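You operate a simulated robot arm through the tools that you are given. There is no shell and no other tool. Be economical: measure what you need, move in short steps, check, and stop when the job is done.

Carry out the task below with a simulated robot arm. There is one attempt and no reset: what you move stays moved.

## Task
Take the square leg from the middle shelf of the tall cart and leave it on the middle of the drawings table. Then put one of the red tags from the top of the tall cart on the teal card. Then take the white end cap and put it on top of the blue roll. Keep to this order. Set down upright: square leg, red tag.

It is judged by the outcome, as a careful person would: the job done as asked, and still so three seconds after it is handed in. It fails if anything else is knocked over, pushed out of place, dropped, spilled or broken. Lids that push on must go on centred and level and be pressed home; caps that screw on are set level and turned clockwise until they are tight.

## Robot
A 7-joint arm with a two-finger parallel gripper on a trunk, on a base that drives. Base frame: it is fixed to the floor where the robot stands at the start and does not move with it; the origin is under the middle of the robot, x ahead of it, y to its left, z up; the surface under the hand at the start is at about z = 0.85. Readings come in m, degrees, newtons and seconds.
Its first joint turns from -166.0 to 166.0 degrees. Places, roughly: middle of the drawings table [-0.6, 4, 0.7]; square leg (5x5x9 cm) [0.7, 0.2, 0.5]; white end cap (5x5x4 cm) [0.3, 1.5, 0.8]. Payload 3.43 kg.
The tool frame sits at the grasp point between the pads (the TCP): z along the fingers, y along the line on which they close. The tips reach 0.034 m beyond it. Largest opening 0.128 m; finger width 0.024, thickness 0.012; the body of the gripper, 0.048 by 0.13 m, starts 0.096 m behind the TCP.
Orientation is that of the tool frame in the base frame, as a unit quaternion [x, y, z, w]. With the fingers straight down and closing along the base's y, the tool's x points along the base's -x, its y along +y and its z along -z.

## Interface
- The arm moves only by the tool step_arm. Its argument "increments" is a list of rows, each a list of 3 entries, a list of its own where there are three numbers: the shift along the base's x, y, z in m, then the turn, a rotation vector about the base's x, y, z in degrees, then the gripper command, from -1 (shut) to 1 (fully open), values between in proportion. In form: [[[tx, ty, tz], [wx, wy, wz], fingers], ...]. A call has 1 to 12 rows; each row shifts and turns the commanded pose from where the row before left it. Rows are played at 5 a second. More than 0.05 m and 8.6 degrees between two rows, or a gripper value outside its range, and nothing of the call is played. A pose out of reach is approached as far as the arm can. The call stops where the force on the tool passes 40 N (or 10 N more than at its start, if that is more) or the arm is blocked; 0.2 s more then pass. Each finger travels about 0.153 m/s and halts on what it meets, pressing with about 38 N; the grip force reading is that of the motor and also rises with nothing between the fingers. The clock runs only during rows and for 0.2 s after the last one: add rows that do not move to give the fingers time. It gives the time, the measured TCP pose, the force on the tool (base axes), the opening and the grip force at its end, in the units of the frame above (readings bear some noise), with the torque about the TCP (base axes, N m) and any sound that the robot's microphone picked up, and new pictures: "pictures" is both (left out), scene, wrist or none.
- Cameras (640 x 400 px; columns grow to the right, rows downward): "scene" is now at [0.1857, 0.2046, 1.3824]; the picture's right is [-0.42, -0.91, 0.01], its down [-0.52, 0.24, -0.82] and it looks along [0.74, -0.35, -0.57] (base axes); focal length 248 px, centre (320, 200). "wrist" rides on the gripper at [0.076, -0.011, -0.16] in the tool frame; the picture's right is [0.15, 0.99, 0.00], its down [-0.88, 0.13, -0.46] and it looks along [-0.45, 0.07, 0.89] (tool axes); focal length 234 px, centre (320, 200). There is no depth. A picture from a camera that has moved, and an enlarged one, comes with that camera's place and axes in the base frame and with its lens. The place of the scene camera against the robot may be out by one fixed shift of up to 0.018 m in any direction.
- steer(legs): drives the robot by 1 to 6 legs, each [ahead, turn to the left] in m and degrees, along the robot's own axes; the way and the turn of a leg run together, so that a leg with both is an arc; at most 1.5 m and 180 degrees a leg. The arm and the cameras ride along, it lands a little off, and it stops where it bumps. It gives what a move gives, and a new picture of the scene camera.
- pan_tilt(pan, tilt): turns the head with the scene camera to pan (to the left, within 120 degrees either way) and tilt (down, from -29 to 69), counted from straight ahead of the robot. It gives what a move gives, and a new picture of the scene camera.
- enlarge(camera, box): a new picture of the part [left, top, right, bottom] of that camera's present view, enlarged. The clock stands still meanwhile.
- close_job(): hands the job in; it is judged then, once.

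Go step by step. Nothing tells you exact positions but the pictures and the camera data: compare them with the known pose of the tool, close in by small moves and look again before you grip or let go. The budget is 165 turns and 260 pictures, counting those below and the enlarged ones. Unless the task says otherwise, let go and move clear before handing in.

The tools are called after "Emit:" by a JSON object that holds its "fn" and its "kwargs". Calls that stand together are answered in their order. step_arm: Moves the arm, as the interface text tells. Its arguments: {"type":"object","properties":{"increments":{"type":"array","items":{"type":"array"}},"pictures":{"type":"string","enum":["both","scene","wrist","none"]}},"required":["increments"]} The other tools are called the same way: steer (legs) drives the base; pan_tilt (pan, tilt) turns the head that bears the scene camera; enlarge (camera, box) takes an enlarged picture of a part of a camera's view; close_job () hands the job in.

At the start:

```text
t: 0.0
position: [0.558, 0.1585, 0.9986]
ee_rot: [0.0, 1.0, 0.001, -0.001]
force: [0.8, -0.6, -0.8]
ft_torque: [0.01, 0.0, 0.01]
grip_width: 0.1283
gripper_force: 0.2
robot x, y, heading: [-0.0001, -0.0008, -0.0]
head pan, tilt: [-24.8, 34.4]
```

scene: 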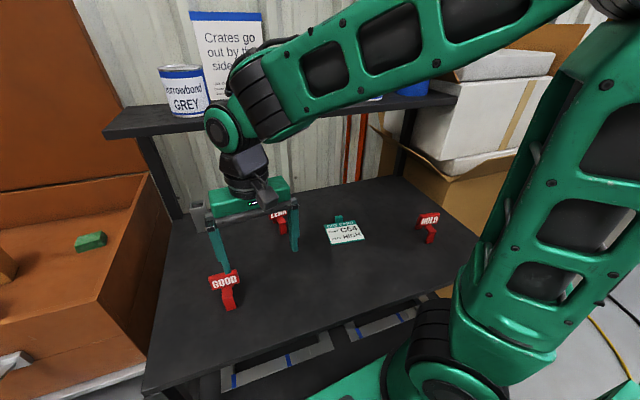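
wrist: 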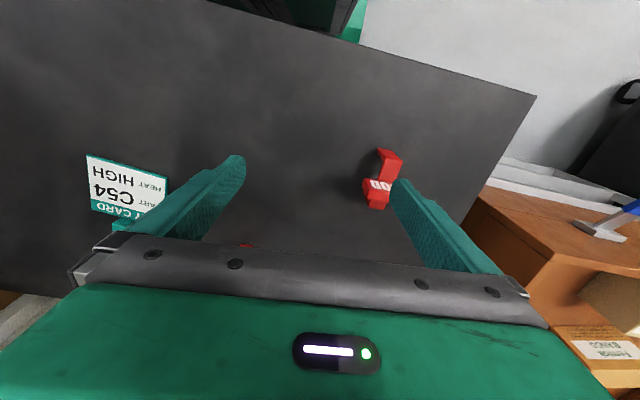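

I see the tall cart's top with three red tags and the card. The square leg should be on the shelf underneath, so I look down and around first.

Emit:
{"fn": "pan_tilt", "kwargs": {"pan": 0, "tilt": 60}}

Emit:
{"fn": "pan_tilt", "kwargs": {"pan": 75, "tilt": 25}}

Emit:
{"fn": "pan_tilt", "kwargs": {"pan": 118, "tilt": 20}}

```text
t: 0.9
position: [0.5453, 0.1562, 1.0055]
ee_rot: [0.0, 1.0, -0.001, 0.006]
force: [-0.2, 0.4, 0.0]
ft_torque: [0.01, -0.02, 0.02]
grip_width: 0.1279
gripper_force: 0.1
robot x, y, heading: [-0.0004, 0.0003, 0.3]
head pan, tilt: [0.0, 60.0]
camera scene: at [0.1718, 0.2416, 1.3474], right [0.0, -1.0, 0.0], down [-0.87, 0.0, -0.49], along [0.49, 0.0, -0.87], focal length 248 px, centre (320, 200)
```

scene: 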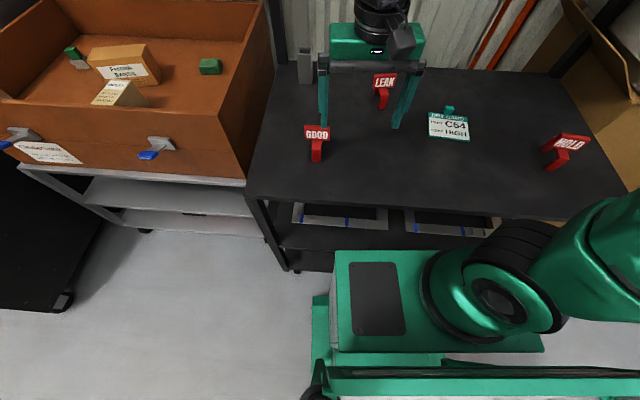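

```text
t: 2.4
position: [0.5464, 0.1568, 1.0061]
ee_rot: [0.001, 1.0, -0.001, 0.006]
force: [0.2, -0.2, 0.2]
ft_torque: [0.01, 0.04, 0.01]
grip_width: 0.1281
gripper_force: 0.0
robot x, y, heading: [0.0015, 0.0003, -0.0]
head pan, tilt: [75.0, 25.0]
camera scene: at [0.1296, 0.3306, 1.398], right [0.97, -0.26, -0.01], down [-0.12, -0.41, -0.9], along [0.23, 0.88, -0.43], focal length 248 px, centre (320, 200)
```

scene: 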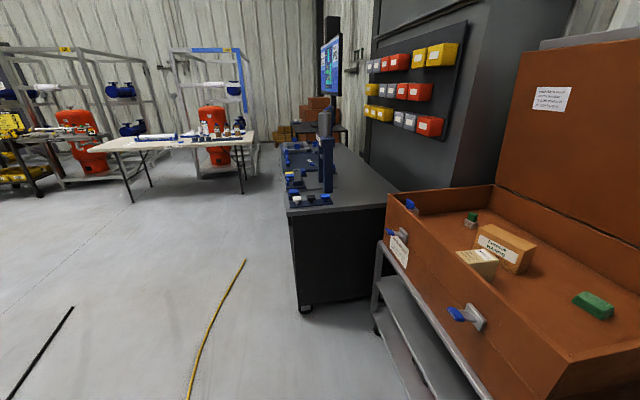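

```text
t: 3.5
position: [0.5446, 0.1564, 1.0053]
ee_rot: [0.0, 1.0, -0.001, 0.006]
force: [0.6, 0.6, 0.1]
ft_torque: [-0.01, 0.03, 0.02]
grip_width: 0.1282
gripper_force: 0.0
robot x, y, heading: [-0.0003, 0.002, 0.1]
head pan, tilt: [118.0, 20.0]
camera scene: at [0.0621, 0.3239, 1.407], right [0.88, 0.47, -0.01], down [0.15, -0.3, -0.94], along [-0.45, 0.83, -0.34], focal length 248 px, centre (320, 200)
```

scene: 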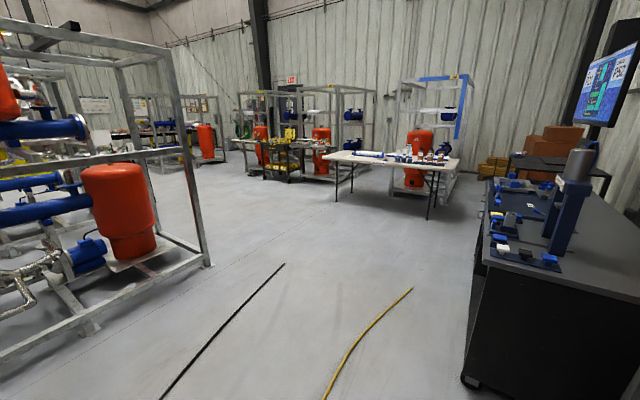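

The drawings table is the white one beyond the bench, and the end cap is on the dark bench. I back away from the cart to see its middle shelf.

Emit:
{"fn": "pan_tilt", "kwargs": {"pan": -118, "tilt": 25}}

Emit:
{"fn": "pan_tilt", "kwargs": {"pan": 0, "tilt": 35}}

Emit:
{"fn": "steer", "kwargs": {"legs": [[-0.7, 0]]}}

```text
t: 6.8
position: [0.5457, 0.1567, 1.0049]
ee_rot: [0.0, 1.0, -0.001, 0.006]
force: [0.4, -0.2, -0.8]
ft_torque: [0.01, 0.03, 0.01]
grip_width: 0.128
gripper_force: 0.0
robot x, y, heading: [0.0003, -0.0017, 0.2]
head pan, tilt: [-118.0, 25.0]
camera scene: at [0.0625, 0.1603, 1.399], right [-0.88, 0.47, 0.01], down [0.19, 0.37, -0.91], along [-0.43, -0.8, -0.42], focal length 248 px, centre (320, 200)
```

scene: 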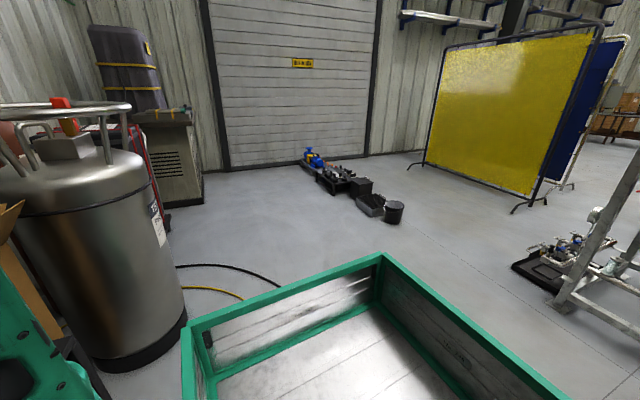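

```text
t: 8.8
position: [0.5441, 0.1568, 1.0072]
ee_rot: [0.0, 1.0, 0.0, 0.006]
force: [-1.6, 0.1, 0.6]
ft_torque: [0.01, 0.01, 0.02]
grip_width: 0.1283
gripper_force: 0.2
robot x, y, heading: [-0.0027, -0.0016, -0.0]
head pan, tilt: [0.0, 35.0]
camera scene: at [0.1936, 0.2416, 1.3814], right [0.0, -1.0, 0.0], down [-0.58, 0.0, -0.81], along [0.81, 0.0, -0.58], focal length 248 px, centre (320, 200)
```

scene: 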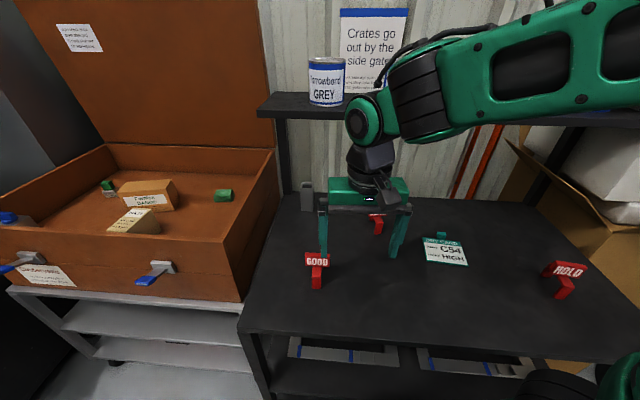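

```text
t: 12.7
position: [-0.1634, 0.1592, 1.006]
ee_rot: [-0.008, 1.0, 0.0, 0.006]
force: [-0.5, -1.0, 0.3]
ft_torque: [0.01, -0.03, -0.01]
grip_width: 0.1281
gripper_force: 0.1
robot x, y, heading: [-0.7057, -0.0033, 0.7]
head pan, tilt: [0.0, 35.0]
camera scene: at [-0.5158, 0.2394, 1.3814], right [0.01, -1.0, 0.0], down [-0.58, -0.01, -0.81], along [0.81, 0.01, -0.58], focal length 248 px, centre (320, 200)
```

scene: 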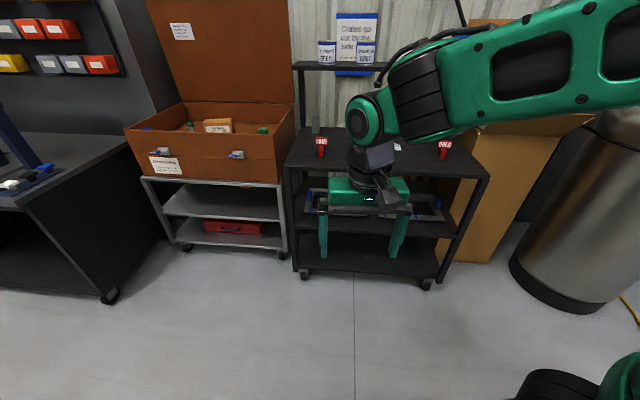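

The shelf is now visible but partly hidden by the hand. I enlarge it and move the hand aside.

Emit:
{"fn": "step_arm", "kwargs": {"increments": [[[0, -0.05, 0.04], [0, 0, 0], 1], [[0, -0.05, 0.04], [0, 0, 0], 1], [[0, -0.05, 0.04], [0, 0, 0], 1], [[0, -0.05, 0.04], [0, 0, 0], 1], [[0, -0.05, 0.02], [0, 0, 0], 1], [[0, -0.05, 0.0], [0, 0, 0], 1]], "pictures": "none"}}

Emit:
{"fn": "enlarge", "kwargs": {"camera": "scene", "box": [280, 120, 500, 258]}}

```text
refused: row 1 steps farther than a row can; nothing moved
```

```text
2.90 times, centred on (390, 189) of scene
camera zoom: at [-0.5158, 0.2394, 1.3814], right [0.01, -1.0, 0.0], down [-0.58, -0.01, -0.81], along [0.81, 0.01, -0.58], focal length 717 px, centre (117, 232)
```

zoom: 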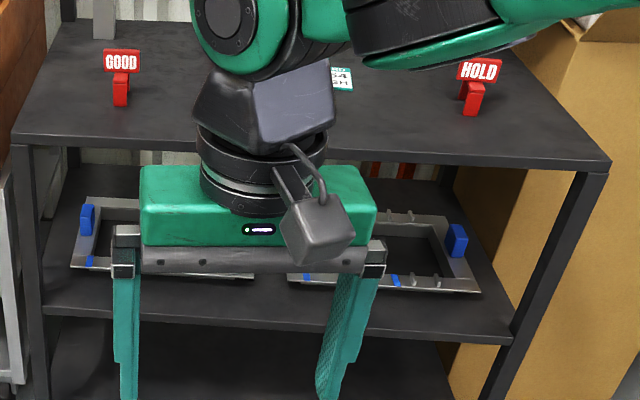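

The hand hides the middle of the shelf; I shift it left with smaller steps.

Emit:
{"fn": "step_arm", "kwargs": {"increments": [[[0, 0.045, 0.0], [0, 0, 0], 1], [[0, 0.045, 0.0], [0, 0, 0], 1], [[0, 0.045, 0.0], [0, 0, 0], 1], [[0, 0.045, 0.0], [0, 0, 0], 1], [[0, 0.045, 0.0], [0, 0, 0], 1], [[0, 0.045, 0.0], [0, 0, 0], 1], [[0, 0.045, 0.0], [0, 0, 0], 1], [[0, 0.045, 0.0], [0, 0, 0], 1]], "pictures": "none"}}

Emit:
{"fn": "enlarge", "kwargs": {"camera": "scene", "box": [280, 120, 500, 258]}}

```text
t: 14.5
position: [-0.1718, 0.5191, 1.0136]
ee_rot: [-0.006, 1.0, 0.001, 0.014]
force: [0.3, 0.5, 1.1]
ft_torque: [0.06, -0.01, 0.0]
grip_width: 0.128
gripper_force: 0.1
robot x, y, heading: [-0.705, -0.009, 0.8]
head pan, tilt: [0.0, 35.0]
```

```text
2.90 times, centred on (390, 189) of scene
camera zoom: at [-0.5157, 0.239, 1.3815], right [0.01, -1.0, 0.0], down [-0.58, -0.01, -0.81], along [0.81, 0.01, -0.58], focal length 717 px, centre (117, 232)
```

zoom: 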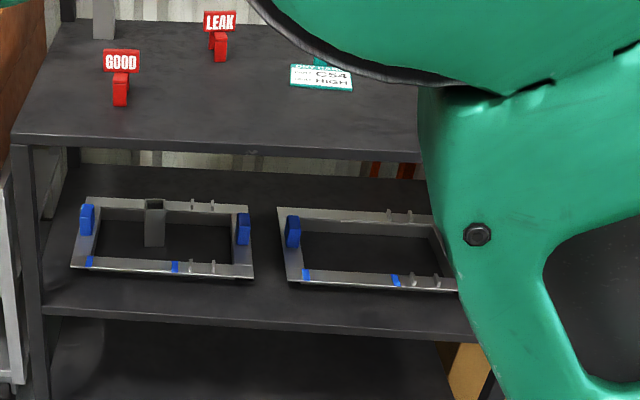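

The square leg is the grey block standing inside the left frame, about (0.73, 0.17). I'll reach in with the tool near horizontal and the wrist camera on top, so I yaw the hand first in free space.

Emit:
{"fn": "step_arm", "kwargs": {"increments": [[[0, -0.04, 0], [0, 0, 8.5], 0.5], [[0, -0.04, 0], [0, 0, 8.5], 0.5], [[0, -0.04, 0], [0, 0, 8.5], 0.5], [[0, -0.04, 0], [0, 0, 8.5], 0.5], [[0, -0.04, 0], [0, 0, 8.5], 0.5], [[0, -0.04, 0], [0, 0, 8.5], 0.5], [[0, -0.04, 0], [0, 0, 8.5], 0.5], [[0, -0.04, 0], [0, 0, 8.5], 0.5], [[0, -0.02, 0], [0, 0, 8.5], 0.5], [[0, -0.02, 0], [0, 0, 8.5], 0.5]], "pictures": "none"}}

Emit:
{"fn": "step_arm", "kwargs": {"increments": [[[0, 0, 0], [0, 0, 8.5], 0.5], [[0, 0, 0], [0, 0, 8.5], 0.5], [[0, 0, 0], [0, 0, 8.5], 0.5], [[0, 0, 0], [0, 0, 8.5], 0.5], [[0, 0, 0], [0, 0, 8.5], 0.5], [[0, 0, 0], [0, 0, 8.5], 0.5], [[0, 0, 0], [0, 0, 8.5], 0.5], [[0, 0, 0], [0, 0, 8.5], 0.5], [[0, 0, 0], [0, 0, 8.5], 0.5], [[0, 0, 0], [0, 0, 8.5], 0.5], [[0, 0, 0], [0, 0, 8.5], 0.5]]}}

```text
t: 16.7
position: [-0.1761, 0.158, 1.0134]
ee_rot: [-0.682, 0.731, 0.009, 0.01]
force: [0.6, -0.2, -1.0]
ft_torque: [0.0, 0.07, 0.0]
grip_width: 0.0958
gripper_force: 0.2
robot x, y, heading: [-0.7058, -0.0061, 1.0]
head pan, tilt: [0.0, 35.0]
```

```text
t: 19.1
position: [-0.1755, 0.1587, 1.0131]
ee_rot: [1.0, -0.006, -0.013, 0.001]
force: [0.6, -1.4, -0.4]
ft_torque: [0.01, 0.02, 0.01]
grip_width: 0.0961
gripper_force: 0.0
robot x, y, heading: [-0.7062, -0.0023, 0.5]
head pan, tilt: [0.0, 35.0]
camera scene: at [-0.5158, 0.2394, 1.3814], right [0.01, -1.0, 0.0], down [-0.58, -0.01, -0.81], along [0.81, 0.01, -0.58], focal length 248 px, centre (320, 200)
camera wrist: at [-0.0947, 0.1697, 1.1698], right [0.14, -0.99, 0.0], down [-0.87, -0.12, 0.48], along [-0.47, -0.06, -0.88], focal length 234 px, centre (320, 200)
```

scene: 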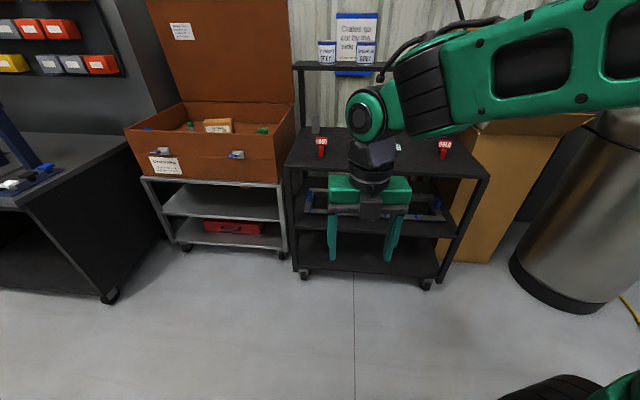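
wrist: 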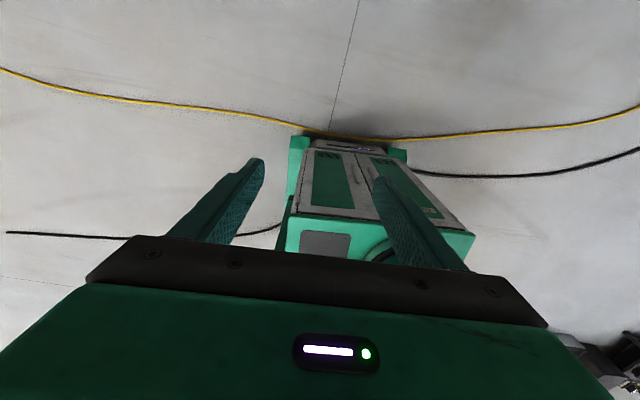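

The yaw worked. Now I pitch the tool forward toward horizontal.

Emit:
{"fn": "step_arm", "kwargs": {"increments": [[[0, 0, 0], [0, -8.5, 0], 0.5], [[0, 0, 0], [0, -8.5, 0], 0.5], [[0, 0, 0], [0, -8.5, 0], 0.5], [[0, 0, 0], [0, -8.5, 0], 0.5], [[0, 0, -0.02], [0, -8.5, 0], 0.5], [[0, 0, -0.02], [0, -8.5, 0], 0.5], [[0, 0, -0.03], [0, -8.5, 0], 0.5], [[0, 0, -0.03], [0, -8.5, 0], 0.5], [[0, 0, -0.03], [0, -7, 0], 0.5], [[0, 0, 0], [0, 0, 0], 0.5]]}}

```text
t: 21.1
position: [-0.195, 0.2325, 0.9547]
ee_rot: [0.868, -0.069, 0.49, -0.033]
force: [-0.1, -0.2, -0.5]
ft_torque: [0.01, -0.01, -0.02]
grip_width: 0.0962
gripper_force: 0.1
out of reach, approached as far as the arm can: row 5, 6, 7, 8, 9
robot x, y, heading: [-0.7052, -0.0028, 0.6]
head pan, tilt: [0.0, 35.0]
stopped in row 9: the arm was blocked; the commanded pose is now the measured one
camera scene: at [-0.5031, 0.2335, 1.3805], right [0.01, -1.0, -0.01], down [-0.59, 0.0, -0.81], along [0.81, 0.01, -0.59], focal length 248 px, centre (320, 200)
camera wrist: at [-0.2914, 0.2351, 1.1022], right [-0.01, -1.0, 0.0], down [-0.85, 0.01, -0.53], along [0.53, -0.01, -0.85], focal length 234 px, centre (320, 200)
```

scene: 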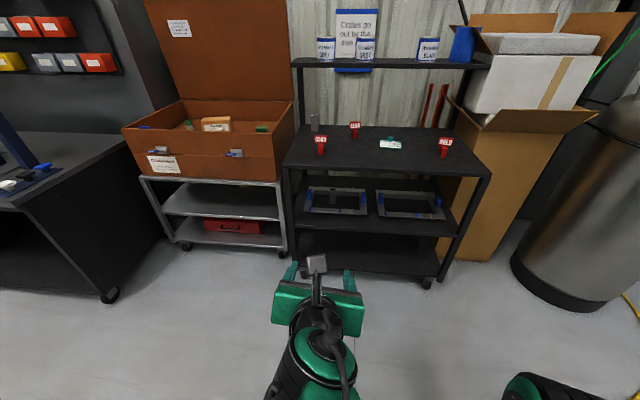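
wrist: 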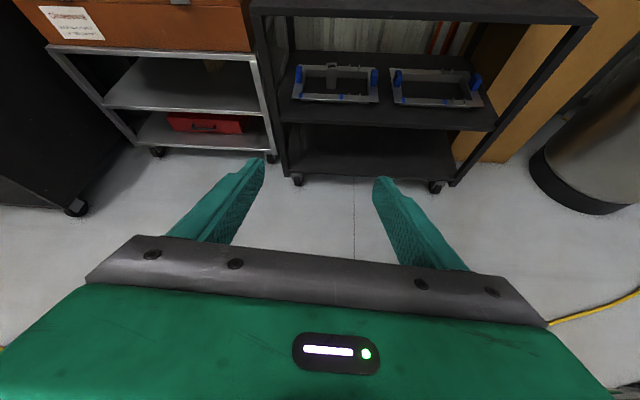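

Tilt reached ~59° before a reach limit; extending forward will help. I move the hand forward and down.

Emit:
{"fn": "step_arm", "kwargs": {"increments": [[[0.045, -0.005, -0.02], [0, 0, 0], 0.5], [[0.045, -0.005, -0.02], [0, 0, 0], 0.5], [[0.045, 0, -0.02], [0, 0, 0], 0.5], [[0.045, 0, -0.02], [0, 0, 0], 0.5], [[0.045, 0, -0.02], [0, 0, 0], 0.5], [[0.045, 0, -0.02], [0, 0, 0], 0.5], [[0.02, 0, -0.04], [0, -3, 0], 0.5], [[0, 0, -0.04], [0, -4, 0], 0.5], [[0, 0, -0.04], [0, -4, 0], 0.5], [[0, 0, -0.0], [0, 0, 0], 0.5]], "pictures": "scene"}}

Emit:
{"fn": "enlarge", "kwargs": {"camera": "wrist", "box": [240, 0, 500, 162]}}

Emit:
{"fn": "enlarge", "kwargs": {"camera": "scene", "box": [280, 100, 480, 225]}}

```text
t: 21.8
position: [-0.171, 0.2589, 0.9198]
ee_rot: [0.871, -0.002, 0.483, -0.087]
force: [0.2, 0.2, -0.3]
ft_torque: [0.0, 0.01, 0.03]
grip_width: 0.0962
gripper_force: 0.2
robot x, y, heading: [-0.7072, -0.0058, 0.9]
head pan, tilt: [0.0, 35.0]
stopped in row 3: the arm was blocked; the commanded pose is now the measured one
camera scene: at [-0.508, 0.2205, 1.3836], right [0.01, -1.0, -0.02], down [-0.59, 0.0, -0.81], along [0.81, 0.02, -0.59], focal length 248 px, centre (320, 200)
```

scene: 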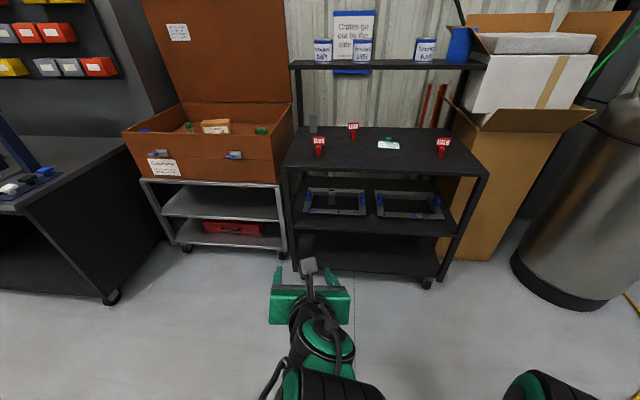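

```text
2.46 times, centred on (370, 81) of wrist
camera zoom: at [-0.2668, 0.2399, 1.0679], right [0.16, -0.99, -0.03], down [-0.84, -0.12, -0.53], along [0.52, 0.11, -0.85], focal length 576 px, centre (197, 493)
```

zoom: 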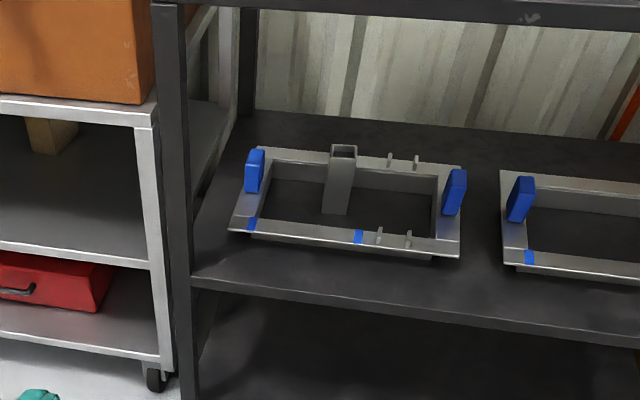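

```text
3.20 times, centred on (380, 162) of scene
camera zoom: at [-0.508, 0.2205, 1.3836], right [0.01, -1.0, -0.02], down [-0.59, 0.0, -0.81], along [0.81, 0.02, -0.59], focal length 792 px, centre (128, 320)
```

zoom: 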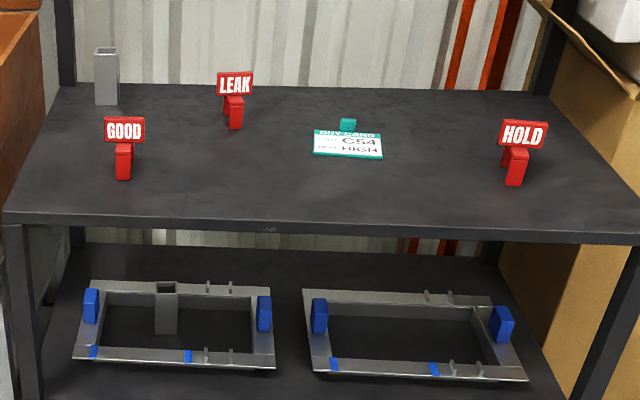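

The leg is a hollow square tube standing in the left frame; another tube also stands on the cart top at the rear left, which I leave alone. The arm balked, so I try straight forward gently.

Emit:
{"fn": "step_arm", "kwargs": {"increments": [[[0.03, 0, 0], [0, 0, 0], 0.5], [[0.03, 0, 0], [0, 0, 0], 0.5], [[0.03, 0, 0], [0, 0, 0], 0.5], [[0.03, 0, 0], [0, 0, 0], 0.5], [[0.03, 0, 0], [0, 0, 0], 0.5], [[0.03, 0, 0], [0, 0, 0], 0.5], [[0.03, 0, 0], [0, 0, 0], 0.5], [[0.03, 0, 0], [0, 0, 0], 0.5]], "pictures": "wrist"}}

```text
t: 22.4
position: [-0.1815, 0.2831, 0.9144]
ee_rot: [0.87, 0.058, 0.479, -0.105]
force: [0.3, -1.1, -0.5]
ft_torque: [0.01, 0.01, -0.04]
grip_width: 0.0962
gripper_force: 0.0
robot x, y, heading: [-0.7057, -0.0102, 0.7]
head pan, tilt: [0.0, 35.0]
stopped in row 3: the arm was blocked; the commanded pose is now the measured one
camera wrist: at [-0.2733, 0.2568, 1.0621], right [0.28, -0.96, 0.0], down [-0.82, -0.23, -0.52], along [0.5, 0.15, -0.85], focal length 234 px, centre (320, 200)
```

wrist: 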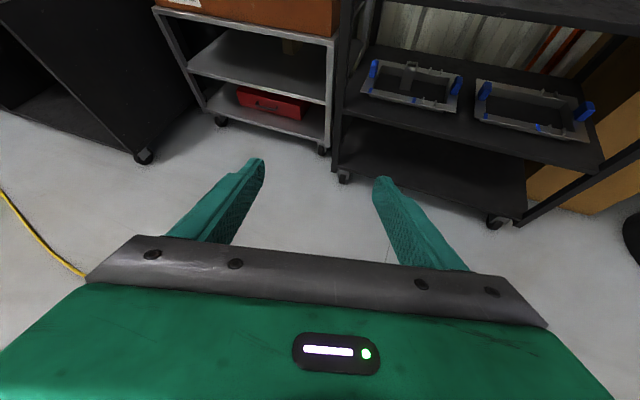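

The arm is pinned near some joint limit and twists. I look down at the arm itself to understand its posture.

Emit:
{"fn": "pan_tilt", "kwargs": {"pan": -10, "tilt": 62}}

```text
t: 23.3
position: [-0.1806, 0.2831, 0.914]
ee_rot: [0.87, 0.057, 0.478, -0.105]
force: [0.5, -0.1, 0.0]
ft_torque: [0.02, 0.01, -0.01]
grip_width: 0.096
gripper_force: 0.1
robot x, y, heading: [-0.7051, -0.0044, 0.8]
head pan, tilt: [-10.0, 62.0]
camera scene: at [-0.5329, 0.2114, 1.347], right [-0.16, -0.99, -0.01], down [-0.88, 0.15, -0.45], along [0.45, -0.06, -0.89], focal length 248 px, centre (320, 200)
```

scene: 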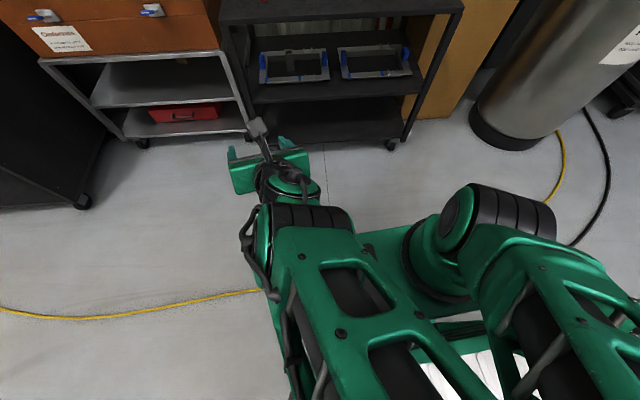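

The elbow is folded against the robot's own mast (the camera shifted). I tip the tool back down somewhat, then extend forward before pitching again.

Emit:
{"fn": "step_arm", "kwargs": {"increments": [[[0.0, 0, 0.0], [0, 8, 0], 0.5], [[0.0, 0, 0], [0, 8, 0], 0.5], [[0.01, -0.01, 0], [0, 8, 0], 0.5], [[0.02, -0.01, 0], [0, 8, 0], 0.5], [[0.03, -0.01, 0], [0, 8, 0], 0.5], [[0.03, 0, 0], [0, 0, 0], 0.5], [[0.03, 0, 0], [0, 0, 0], 0.5], [[0.03, 0, 0], [0, 0, 0], 0.5]], "pictures": "scene"}}

```text
t: 25.1
position: [-0.0365, 0.2658, 0.9125]
ee_rot: [0.981, 0.027, 0.154, -0.112]
force: [0.5, -0.1, 0.8]
ft_torque: [-0.02, -0.03, -0.02]
grip_width: 0.0961
gripper_force: 0.0
out of reach, approached as far as the arm can: row 1
robot x, y, heading: [-0.7097, -0.0053, 0.7]
head pan, tilt: [-10.0, 62.0]
camera scene: at [-0.5412, 0.2277, 1.3452], right [-0.16, -0.99, 0.0], down [-0.88, 0.14, -0.46], along [0.45, -0.08, -0.89], focal length 248 px, centre (320, 200)
```

scene: 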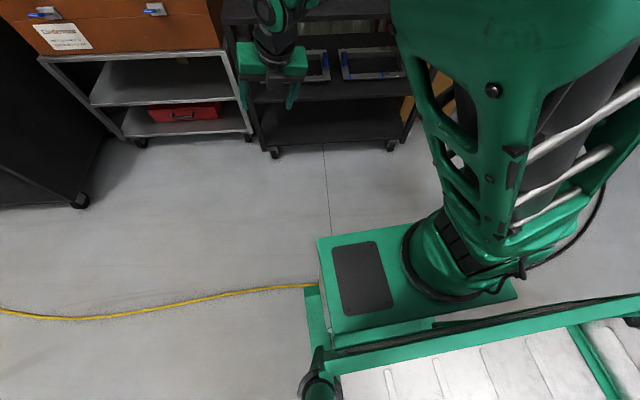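

Recovered. I extend further, level out the roll error, then pitch again out there.

Emit:
{"fn": "step_arm", "kwargs": {"increments": [[[0.04, -0.01, 0], [-4, 0, -2], 0.5], [[0.04, -0.01, 0], [-4, 0, -2], 0.5], [[0.04, -0.01, 0], [-4, 0, -1], 0.5], [[0.04, -0.01, 0], [0, -6, 0], 0.5], [[0.04, 0, 0], [0, -8, 0], 0.5], [[0.03, 0, 0], [0, -8, 0], 0.5], [[0.03, 0, 0], [0, -8, 0], 0.5], [[0.03, 0, -0.0], [0, -8, 0], 0.5], [[0.0, 0, 0], [0, -8, 0], 0.5], [[0, 0, 0], [0, 0, 0], 0.5]], "pictures": "both"}}

```text
t: 27.3
position: [0.2542, 0.2276, 0.9128]
ee_rot: [0.847, 0.001, 0.532, 0.0]
force: [0.2, -0.5, 0.1]
ft_torque: [-0.03, 0.01, 0.02]
grip_width: 0.096
gripper_force: 0.1
robot x, y, heading: [-0.7046, -0.0051, 0.9]
head pan, tilt: [-10.0, 62.0]
camera scene: at [-0.541, 0.2279, 1.3451], right [-0.16, -0.99, 0.0], down [-0.88, 0.14, -0.46], along [0.45, -0.08, -0.89], focal length 248 px, centre (320, 200)
camera wrist: at [0.1427, 0.2385, 1.0493], right [0.07, -0.99, 0.13], down [-0.79, -0.13, -0.59], along [0.61, -0.07, -0.79], focal length 234 px, centre (320, 200)
```

scene: 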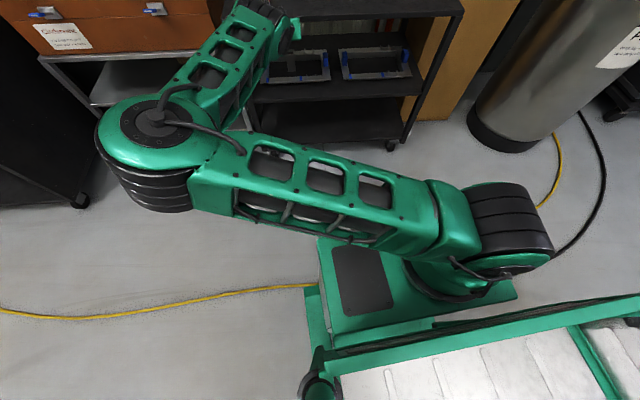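
wrist: 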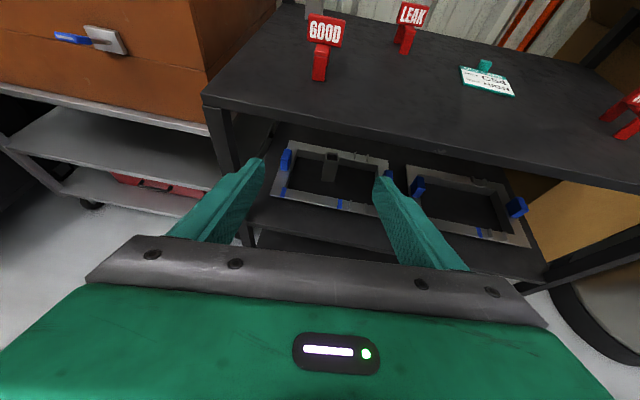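

Now the elbow swung outward and the tool is tilted 64° cleanly. I zoom the wrist view to locate the leg.

Emit:
{"fn": "enlarge", "kwargs": {"camera": "wrist", "box": [240, 110, 420, 222]}}

```text
3.56 times, centred on (330, 166) of wrist
camera zoom: at [0.1427, 0.2385, 1.0493], right [0.07, -0.99, 0.13], down [-0.79, -0.13, -0.59], along [0.61, -0.07, -0.79], focal length 833 px, centre (284, 321)
```

zoom: 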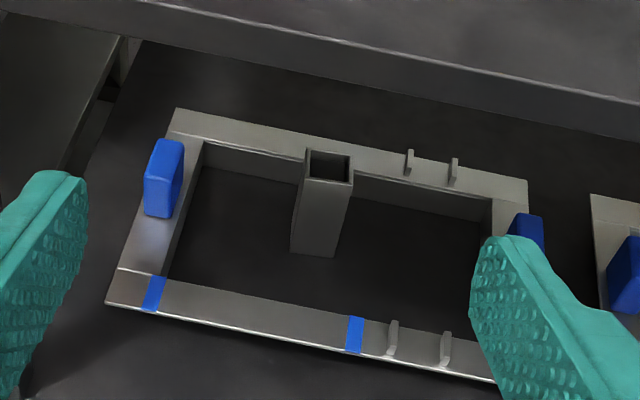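

Leg front face x≈0.67, centre ≈(0.70, 0.165), shelf z≈0.48, leg top ≈0.57. I lower the hand in free space in front of the shelf first.

Emit:
{"fn": "step_arm", "kwargs": {"increments": [[[0, -0.007, -0.035], [0, 0, 0], 0.6], [[0, -0.007, -0.035], [0, 0, 0], 0.6], [[0, -0.007, -0.035], [0, 0, 0], 0.6], [[0, -0.007, -0.035], [0, 0, 0], 0.6], [[0, -0.007, -0.035], [0, 0, 0], 0.6], [[0, -0.007, -0.035], [0, 0, 0], 0.6], [[0, -0.007, -0.035], [0, 0, 0], 0.6], [[0, -0.007, -0.035], [0, 0, 0], 0.6], [[0, -0.007, -0.03], [0, 0, 0], 0.6]], "pictures": "both"}}

```text
t: 29.3
position: [0.2526, 0.1628, 0.604]
ee_rot: [0.847, 0.001, 0.532, 0.0]
force: [0.0, 1.0, 0.3]
ft_torque: [-0.01, -0.01, -0.02]
grip_width: 0.1024
gripper_force: 0.1
robot x, y, heading: [-0.7049, -0.0086, 0.6]
head pan, tilt: [-10.0, 62.0]
camera scene: at [-0.5411, 0.2278, 1.3451], right [-0.16, -0.99, 0.0], down [-0.88, 0.14, -0.46], along [0.45, -0.08, -0.89], focal length 248 px, centre (320, 200)
camera wrist: at [0.1424, 0.1744, 0.7404], right [0.07, -0.99, 0.13], down [-0.79, -0.13, -0.59], along [0.6, -0.07, -0.79], focal length 234 px, centre (320, 200)
```

scene: 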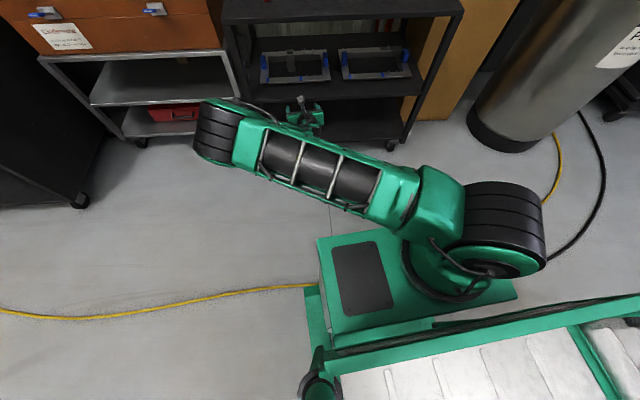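
wrist: 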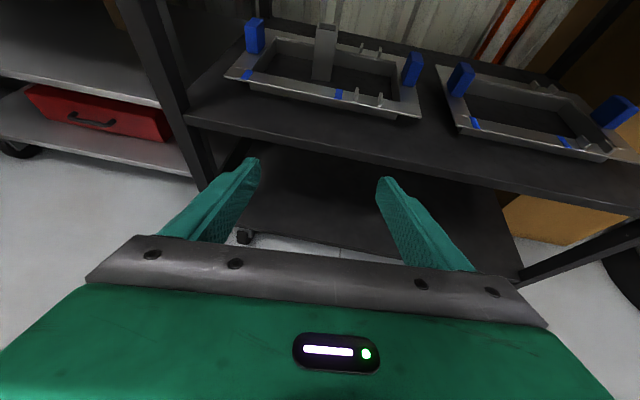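

Leg estimate: centre ≈(0.685, 0.17), base z≈0.49, top ≈0.58. I drive forward 0.25 m, which brings the fingers just into the opening.

Emit:
{"fn": "steer", "kwargs": {"legs": [[0.24, 0]]}}

Emit:
{"fn": "step_arm", "kwargs": {"increments": [[[0, 0, 0], [0, 0, 0], 0.6]], "pictures": "wrist"}}

```text
t: 31.1
position: [0.4929, 0.1684, 0.6031]
ee_rot: [0.848, 0.003, 0.53, -0.001]
force: [0.4, -0.1, 0.7]
ft_torque: [0.03, 0.0, 0.04]
grip_width: 0.1024
gripper_force: 0.1
robot x, y, heading: [-0.464, -0.0022, 0.6]
head pan, tilt: [-10.0, 62.0]
camera scene: at [-0.3018, 0.2316, 1.3451], right [-0.16, -0.99, 0.0], down [-0.88, 0.14, -0.46], along [0.45, -0.07, -0.89], focal length 248 px, centre (320, 200)
```

scene: 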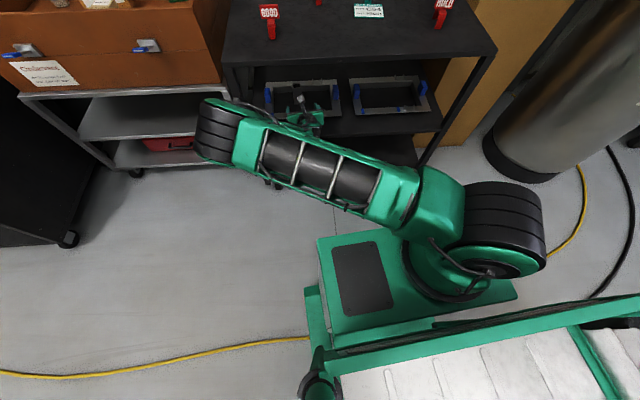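

```text
t: 31.5
position: [0.4845, 0.168, 0.616]
ee_rot: [0.845, 0.003, 0.535, -0.001]
force: [0.6, 0.8, 0.5]
ft_torque: [-0.02, -0.02, 0.01]
grip_width: 0.1023
gripper_force: 0.0
robot x, y, heading: [-0.4649, -0.003, 0.8]
head pan, tilt: [-10.0, 62.0]
camera wrist: at [0.3724, 0.1792, 0.7514], right [0.07, -0.99, 0.13], down [-0.79, -0.14, -0.6], along [0.61, -0.06, -0.79], focal length 234 px, centre (320, 200)
```

wrist: 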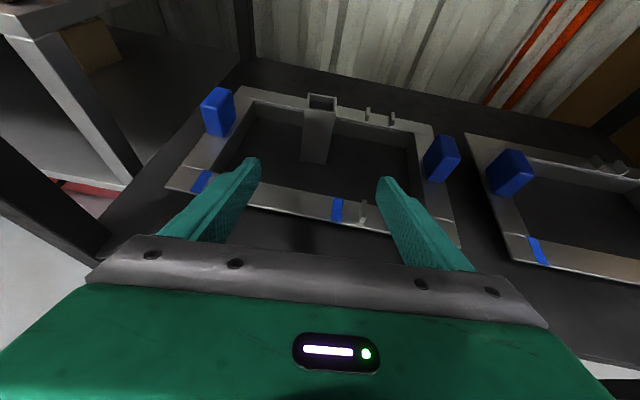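

Refined: leg front face x≈0.651, centre ≈(0.672, 0.176), top z≈0.583. I move the hand in around it with the fingers open.

Emit:
{"fn": "step_arm", "kwargs": {"increments": [[[0.03, 0.002, -0.005], [0, 0, 0], 0.6], [[0.03, 0.002, -0.01], [0, 0, 0], 0.6], [[0.03, 0.002, -0.01], [0, 0, 0], 0.6], [[0.03, 0.002, -0.01], [0, 0, 0], 0.6], [[0.03, 0, -0.015], [0, 0, 0], 0.6], [[0, 0, 0], [0, 0, 0], 0.6]], "pictures": "both"}}

```text
t: 32.9
position: [0.6278, 0.1733, 0.5837]
ee_rot: [0.845, 0.002, 0.535, -0.001]
force: [-0.4, -0.5, 0.0]
ft_torque: [-0.02, 0.0, 0.0]
grip_width: 0.1024
gripper_force: 0.1
out of reach, approached as far as the arm can: row 5
robot x, y, heading: [-0.4645, -0.0029, 0.9]
head pan, tilt: [-10.0, 62.0]
camera scene: at [-0.3017, 0.2316, 1.3451], right [-0.16, -0.99, 0.0], down [-0.88, 0.14, -0.46], along [0.45, -0.07, -0.89], focal length 248 px, centre (320, 200)
camera wrist: at [0.5156, 0.1833, 0.7199], right [0.07, -0.99, 0.13], down [-0.79, -0.14, -0.6], along [0.61, -0.06, -0.79], focal length 234 px, centre (320, 200)
```

scene: 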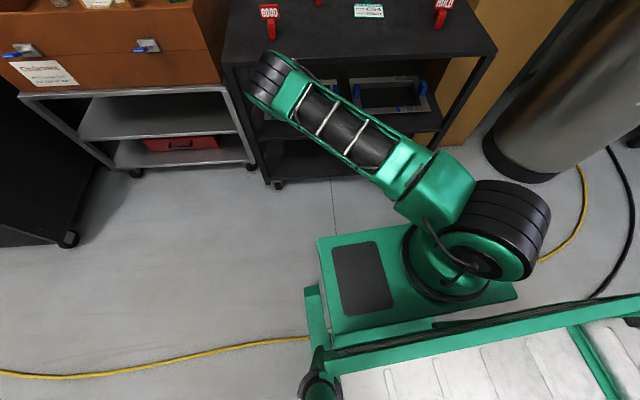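
wrist: 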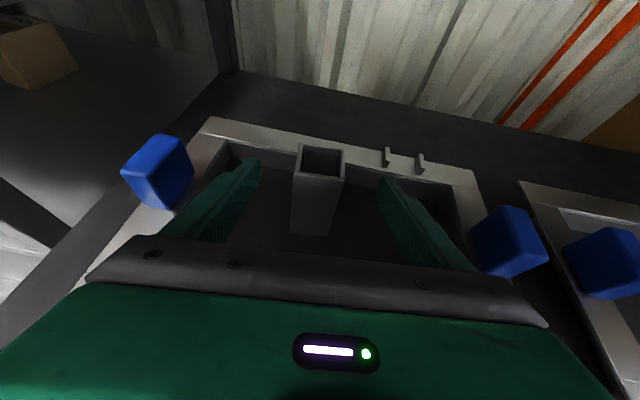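

Good alignment; the arm is at its reach limit, so I drive the base the last 4 cm, then lower.

Emit:
{"fn": "steer", "kwargs": {"legs": [[0.05, 0]]}}

Emit:
{"fn": "step_arm", "kwargs": {"increments": [[[0, 0, -0.015], [0, 0, 0], 0.6], [[0, 0, -0.015], [0, 0, 0], 0.6], [[0, 0, -0.01], [0, 0, 0], 0.6], [[0, 0, 0], [0, 0, 0], 0.6]], "pictures": "both"}}

```text
t: 33.9
position: [0.6778, 0.172, 0.5834]
ee_rot: [0.845, 0.002, 0.535, -0.001]
force: [0.1, -0.1, -1.0]
ft_torque: [0.01, 0.02, 0.0]
grip_width: 0.1024
gripper_force: 0.0
robot x, y, heading: [-0.4171, 0.0012, 0.9]
head pan, tilt: [-10.0, 62.0]
camera scene: at [-0.2517, 0.2323, 1.3451], right [-0.16, -0.99, 0.0], down [-0.88, 0.14, -0.46], along [0.45, -0.07, -0.89], focal length 248 px, centre (320, 200)
```

scene: 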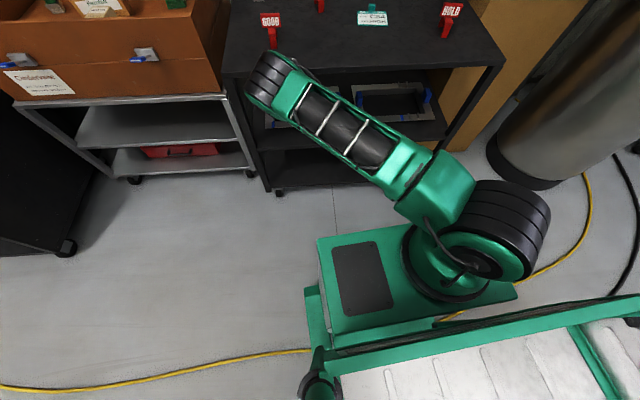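

```text
t: 34.9
position: [0.6632, 0.1687, 0.5808]
ee_rot: [0.842, 0.002, 0.539, -0.001]
force: [0.6, -0.1, 0.0]
ft_torque: [0.03, 0.0, 0.01]
grip_width: 0.1026
gripper_force: 0.1
out of reach, approached as far as the arm can: row 2, 3
robot x, y, heading: [-0.4165, 0.003, 0.8]
head pan, tilt: [-10.0, 62.0]
camera scene: at [-0.2517, 0.2323, 1.3451], right [-0.16, -0.99, 0.0], down [-0.88, 0.14, -0.46], along [0.45, -0.07, -0.89], focal length 248 px, centre (320, 200)
camera wrist: at [0.5497, 0.1797, 0.716], right [0.07, -0.99, 0.13], down [-0.78, -0.14, -0.61], along [0.62, -0.06, -0.78], focal length 234 px, centre (320, 200)
```

scene: 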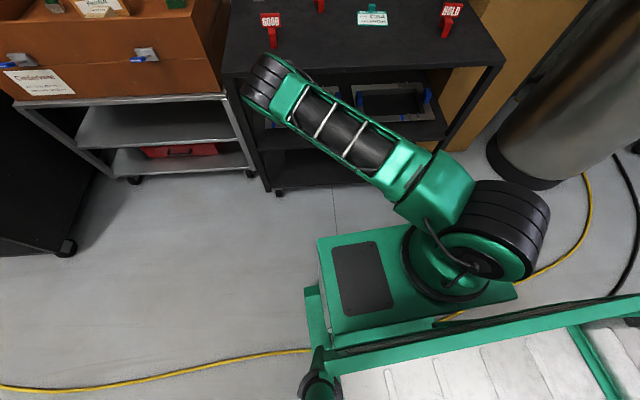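
wrist: 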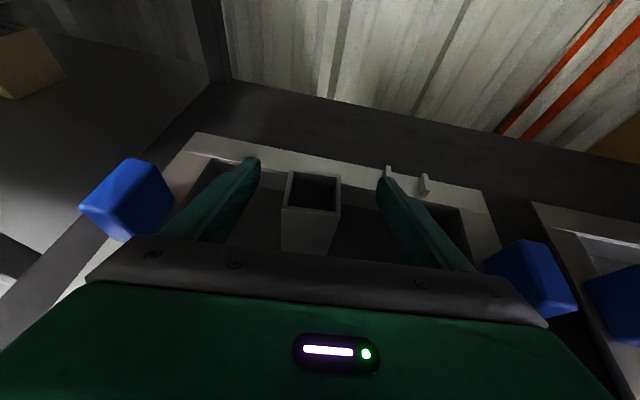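

Lowering here exceeds the reach. I pull the arm back 10 cm, and drive the base forward 10 cm instead.

Emit:
{"fn": "step_arm", "kwargs": {"increments": [[[-0.03, 0.002, 0], [0, 0, 0], 0.6], [[-0.03, 0.002, 0], [0, 0, 0], 0.6], [[-0.04, 0.001, 0], [0, 0, 0], 0.6], [[0, 0, 0], [0, 0, 0], 0.6]], "pictures": "none"}}

Emit:
{"fn": "steer", "kwargs": {"legs": [[0.1, 0]]}}

Emit:
{"fn": "step_arm", "kwargs": {"increments": [[[0, 0, 0], [0, 0, 0], 0.6]], "pictures": "both"}}

```text
t: 35.9
position: [0.5637, 0.1736, 0.578]
ee_rot: [0.842, 0.003, 0.54, -0.002]
force: [1.0, 0.4, -0.4]
ft_torque: [0.01, -0.01, 0.0]
grip_width: 0.1025
gripper_force: 0.0
robot x, y, heading: [-0.4158, 0.0002, 0.9]
head pan, tilt: [-10.0, 62.0]
```

```text
t: 37.0
position: [0.665, 0.1741, 0.5795]
ee_rot: [0.841, 0.003, 0.541, -0.001]
force: [-0.4, -0.4, -0.3]
ft_torque: [-0.03, -0.02, 0.01]
grip_width: 0.1025
gripper_force: 0.1
robot x, y, heading: [-0.3178, 0.0042, 1.1]
head pan, tilt: [-10.0, 62.0]
camera scene: at [-0.1499, 0.2339, 1.3451], right [-0.16, -0.99, 0.0], down [-0.88, 0.14, -0.46], along [0.45, -0.07, -0.89], focal length 248 px, centre (320, 200)
```

scene: 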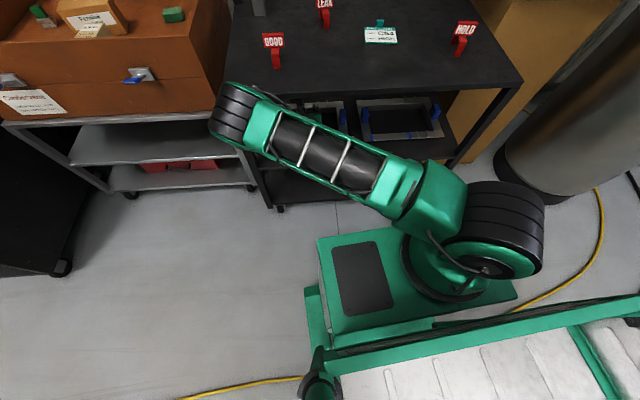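

```text
t: 37.4
position: [0.6575, 0.1737, 0.5924]
ee_rot: [0.838, 0.003, 0.546, -0.002]
force: [0.1, -0.6, -0.3]
ft_torque: [-0.02, -0.02, -0.03]
grip_width: 0.1023
gripper_force: 0.0
robot x, y, heading: [-0.3142, -0.0015, 0.8]
head pan, tilt: [-10.0, 62.0]
camera scene: at [-0.1499, 0.2339, 1.3451], right [-0.16, -0.99, 0.0], down [-0.88, 0.14, -0.46], along [0.45, -0.07, -0.89], focal length 248 px, centre (320, 200)
camera wrist: at [0.5413, 0.1851, 0.7247], right [0.07, -0.99, 0.13], down [-0.77, -0.14, -0.62], along [0.63, -0.06, -0.77], focal length 234 px, centre (320, 200)
```

scene: 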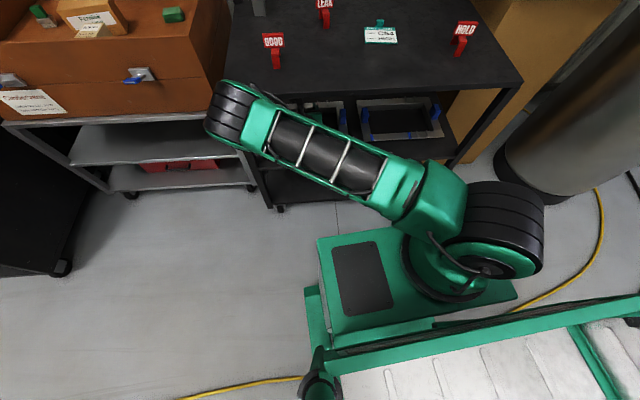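
wrist: 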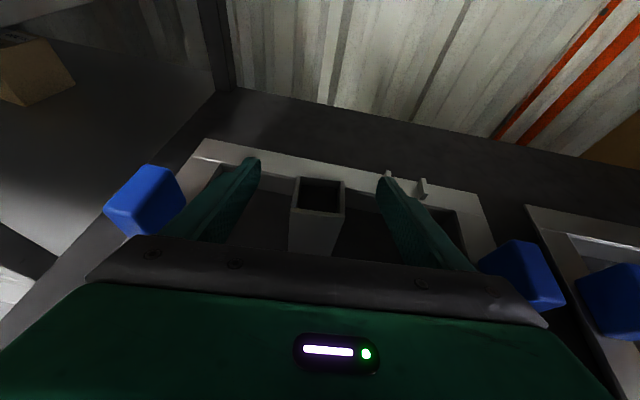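

Aligned. I lower 4.5 cm with a small advance.

Emit:
{"fn": "step_arm", "kwargs": {"increments": [[[0.005, 0, -0.015], [0, 0, 0], 0.6], [[0.005, 0, -0.015], [0, 0, 0], 0.6], [[0.002, 0, -0.015], [0, 0, 0], 0.6], [[0, 0, 0], [0, 0, 0], 0.6]], "pictures": "wrist"}}

```text
t: 38.4
position: [0.6666, 0.1728, 0.5727]
ee_rot: [0.839, 0.003, 0.545, -0.001]
force: [-0.5, 0.3, 0.5]
ft_torque: [-0.02, 0.0, 0.02]
grip_width: 0.1025
gripper_force: 0.0
out of reach, approached as far as the arm can: row 2, 3
robot x, y, heading: [-0.3144, 0.0022, 1.0]
head pan, tilt: [-10.0, 62.0]
camera wrist: at [0.5519, 0.1847, 0.7064], right [0.07, -0.99, 0.13], down [-0.77, -0.14, -0.62], along [0.63, -0.06, -0.77], focal length 234 px, centre (320, 200)
```

wrist: 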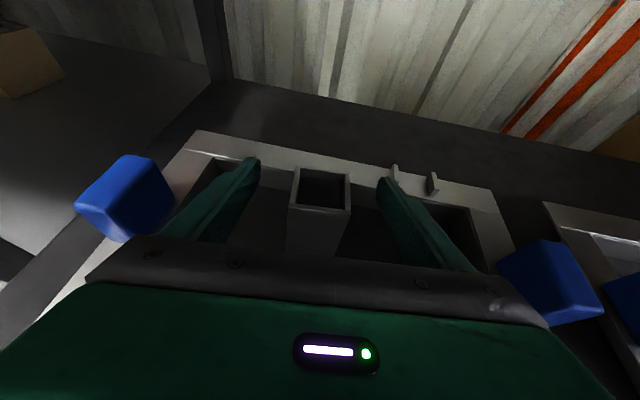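

The low limit seems tied to tilt; I tip the tool ~14° more downward while lowering.

Emit:
{"fn": "step_arm", "kwargs": {"increments": [[[0, 0, 0], [0, 7, 0], 0.6], [[0, 0, -0.01], [0, 7, 0], 0.6], [[0, 0, -0.01], [0, 0, 0], 0.6], [[0, 0, -0.008], [0, 0, 0], 0.6], [[0, 0, 0], [0, 0, 0], 0.6]], "pictures": "both"}}

```text
t: 39.6
position: [0.667, 0.1721, 0.5465]
ee_rot: [0.898, 0.003, 0.439, -0.002]
force: [0.1, -0.8, 0.9]
ft_torque: [0.0, 0.03, 0.01]
grip_width: 0.102
gripper_force: 0.1
robot x, y, heading: [-0.3142, 0.0014, 1.0]
head pan, tilt: [-10.0, 62.0]
camera scene: at [-0.1499, 0.2339, 1.3451], right [-0.16, -0.99, 0.0], down [-0.88, 0.14, -0.46], along [0.45, -0.07, -0.89], focal length 248 px, centre (320, 200)
camera wrist: at [0.5874, 0.1839, 0.7025], right [0.1, -0.99, 0.11], down [-0.9, -0.14, -0.42], along [0.43, -0.06, -0.9], focal length 234 px, centre (320, 200)
```

scene: 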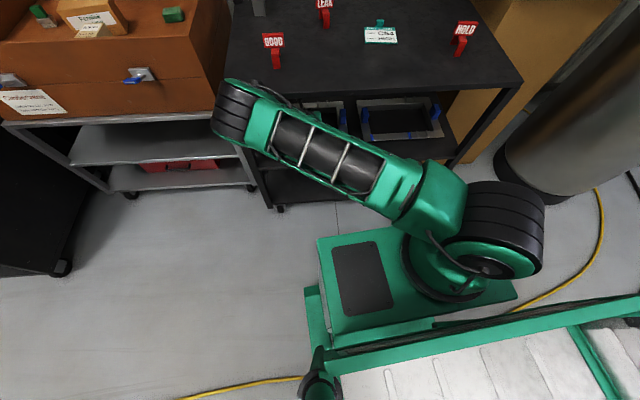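
wrist: 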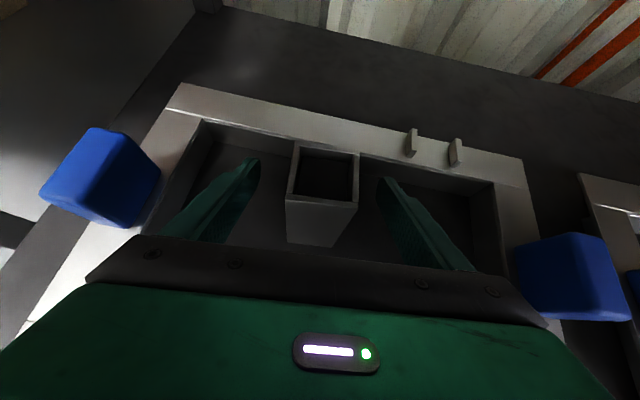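

The TCP is around the leg's upper half (leg centre ≈(0.66, 0.176)). I close the fingers.

Emit:
{"fn": "step_arm", "kwargs": {"increments": [[[0, 0.003, 0], [0, 0, 0], 0.2], [[0, 0, 0], [0, 0, 0], -0.1], [[0, 0, 0], [0, 0, 0], -0.3], [[0, 0, 0], [0, 0, 0], -0.6], [[0, 0, 0], [0, 0, 0], -1], [[0, 0, 0], [0, 0, 0], -1], [[0, 0, 0], [0, 0, 0], -1]], "pictures": "wrist"}}

```text
t: 41.2
position: [0.667, 0.1753, 0.5443]
ee_rot: [0.898, 0.004, 0.44, -0.003]
force: [0.8, -1.5, -0.1]
ft_torque: [-0.03, -0.03, -0.01]
grip_width: 0.0399
gripper_force: 37.9
robot x, y, heading: [-0.3134, 0.0018, 1.1]
head pan, tilt: [-10.0, 62.0]
camera wrist: at [0.5874, 0.187, 0.7023], right [0.1, -0.99, 0.11], down [-0.9, -0.14, -0.42], along [0.43, -0.06, -0.9], focal length 234 px, centre (320, 200)
```

wrist: 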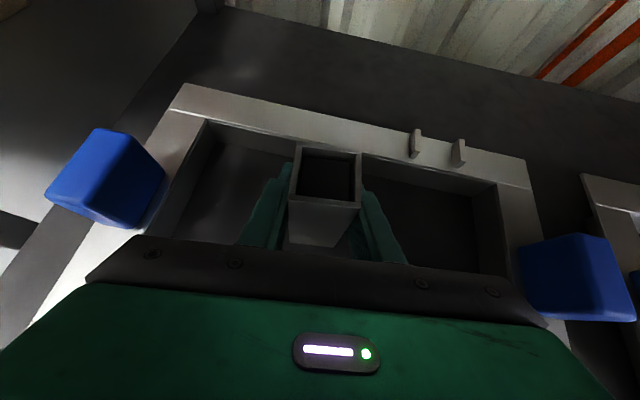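

Gripped, 40 mm wide. I lift 4.5 cm and check.

Emit:
{"fn": "step_arm", "kwargs": {"increments": [[[0, 0, 0.015], [0, 0, 0], -1], [[0, 0, 0.015], [0, 0, 0], -1], [[0, 0, 0.015], [0, 0, 0], -1], [[0, 0, 0], [0, 0, 0], -1]], "pictures": "both"}}

```text
t: 42.2
position: [0.6605, 0.1733, 0.5677]
ee_rot: [0.904, 0.004, 0.428, 0.002]
force: [0.3, -0.1, -1.6]
ft_torque: [0.03, -0.02, -0.01]
grip_width: 0.0397
gripper_force: 37.9
robot x, y, heading: [-0.3154, -0.002, 0.9]
head pan, tilt: [-10.0, 62.0]
camera scene: at [-0.1432, 0.2353, 1.344], right [-0.16, -0.99, 0.0], down [-0.88, 0.14, -0.45], along [0.45, -0.08, -0.89], focal length 248 px, centre (320, 200)
camera wrist: at [0.5849, 0.1857, 0.7277], right [0.1, -0.99, 0.12], down [-0.91, -0.14, -0.39], along [0.4, -0.07, -0.91], focal length 234 px, centre (320, 200)
```

scene: 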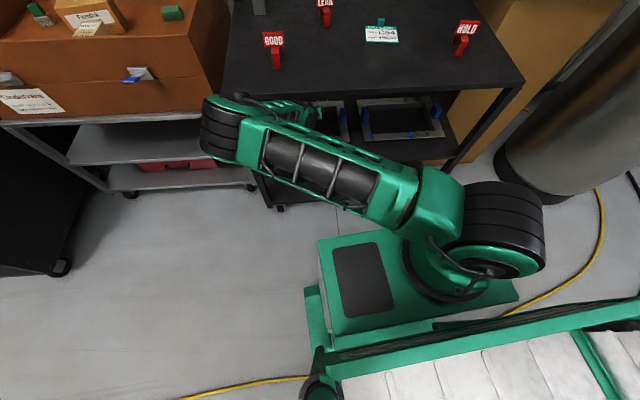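
wrist: 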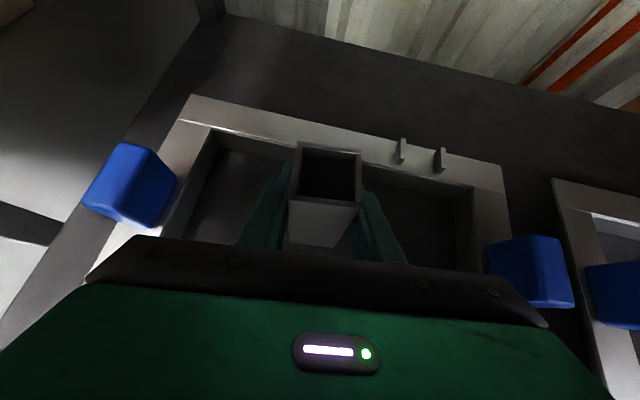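

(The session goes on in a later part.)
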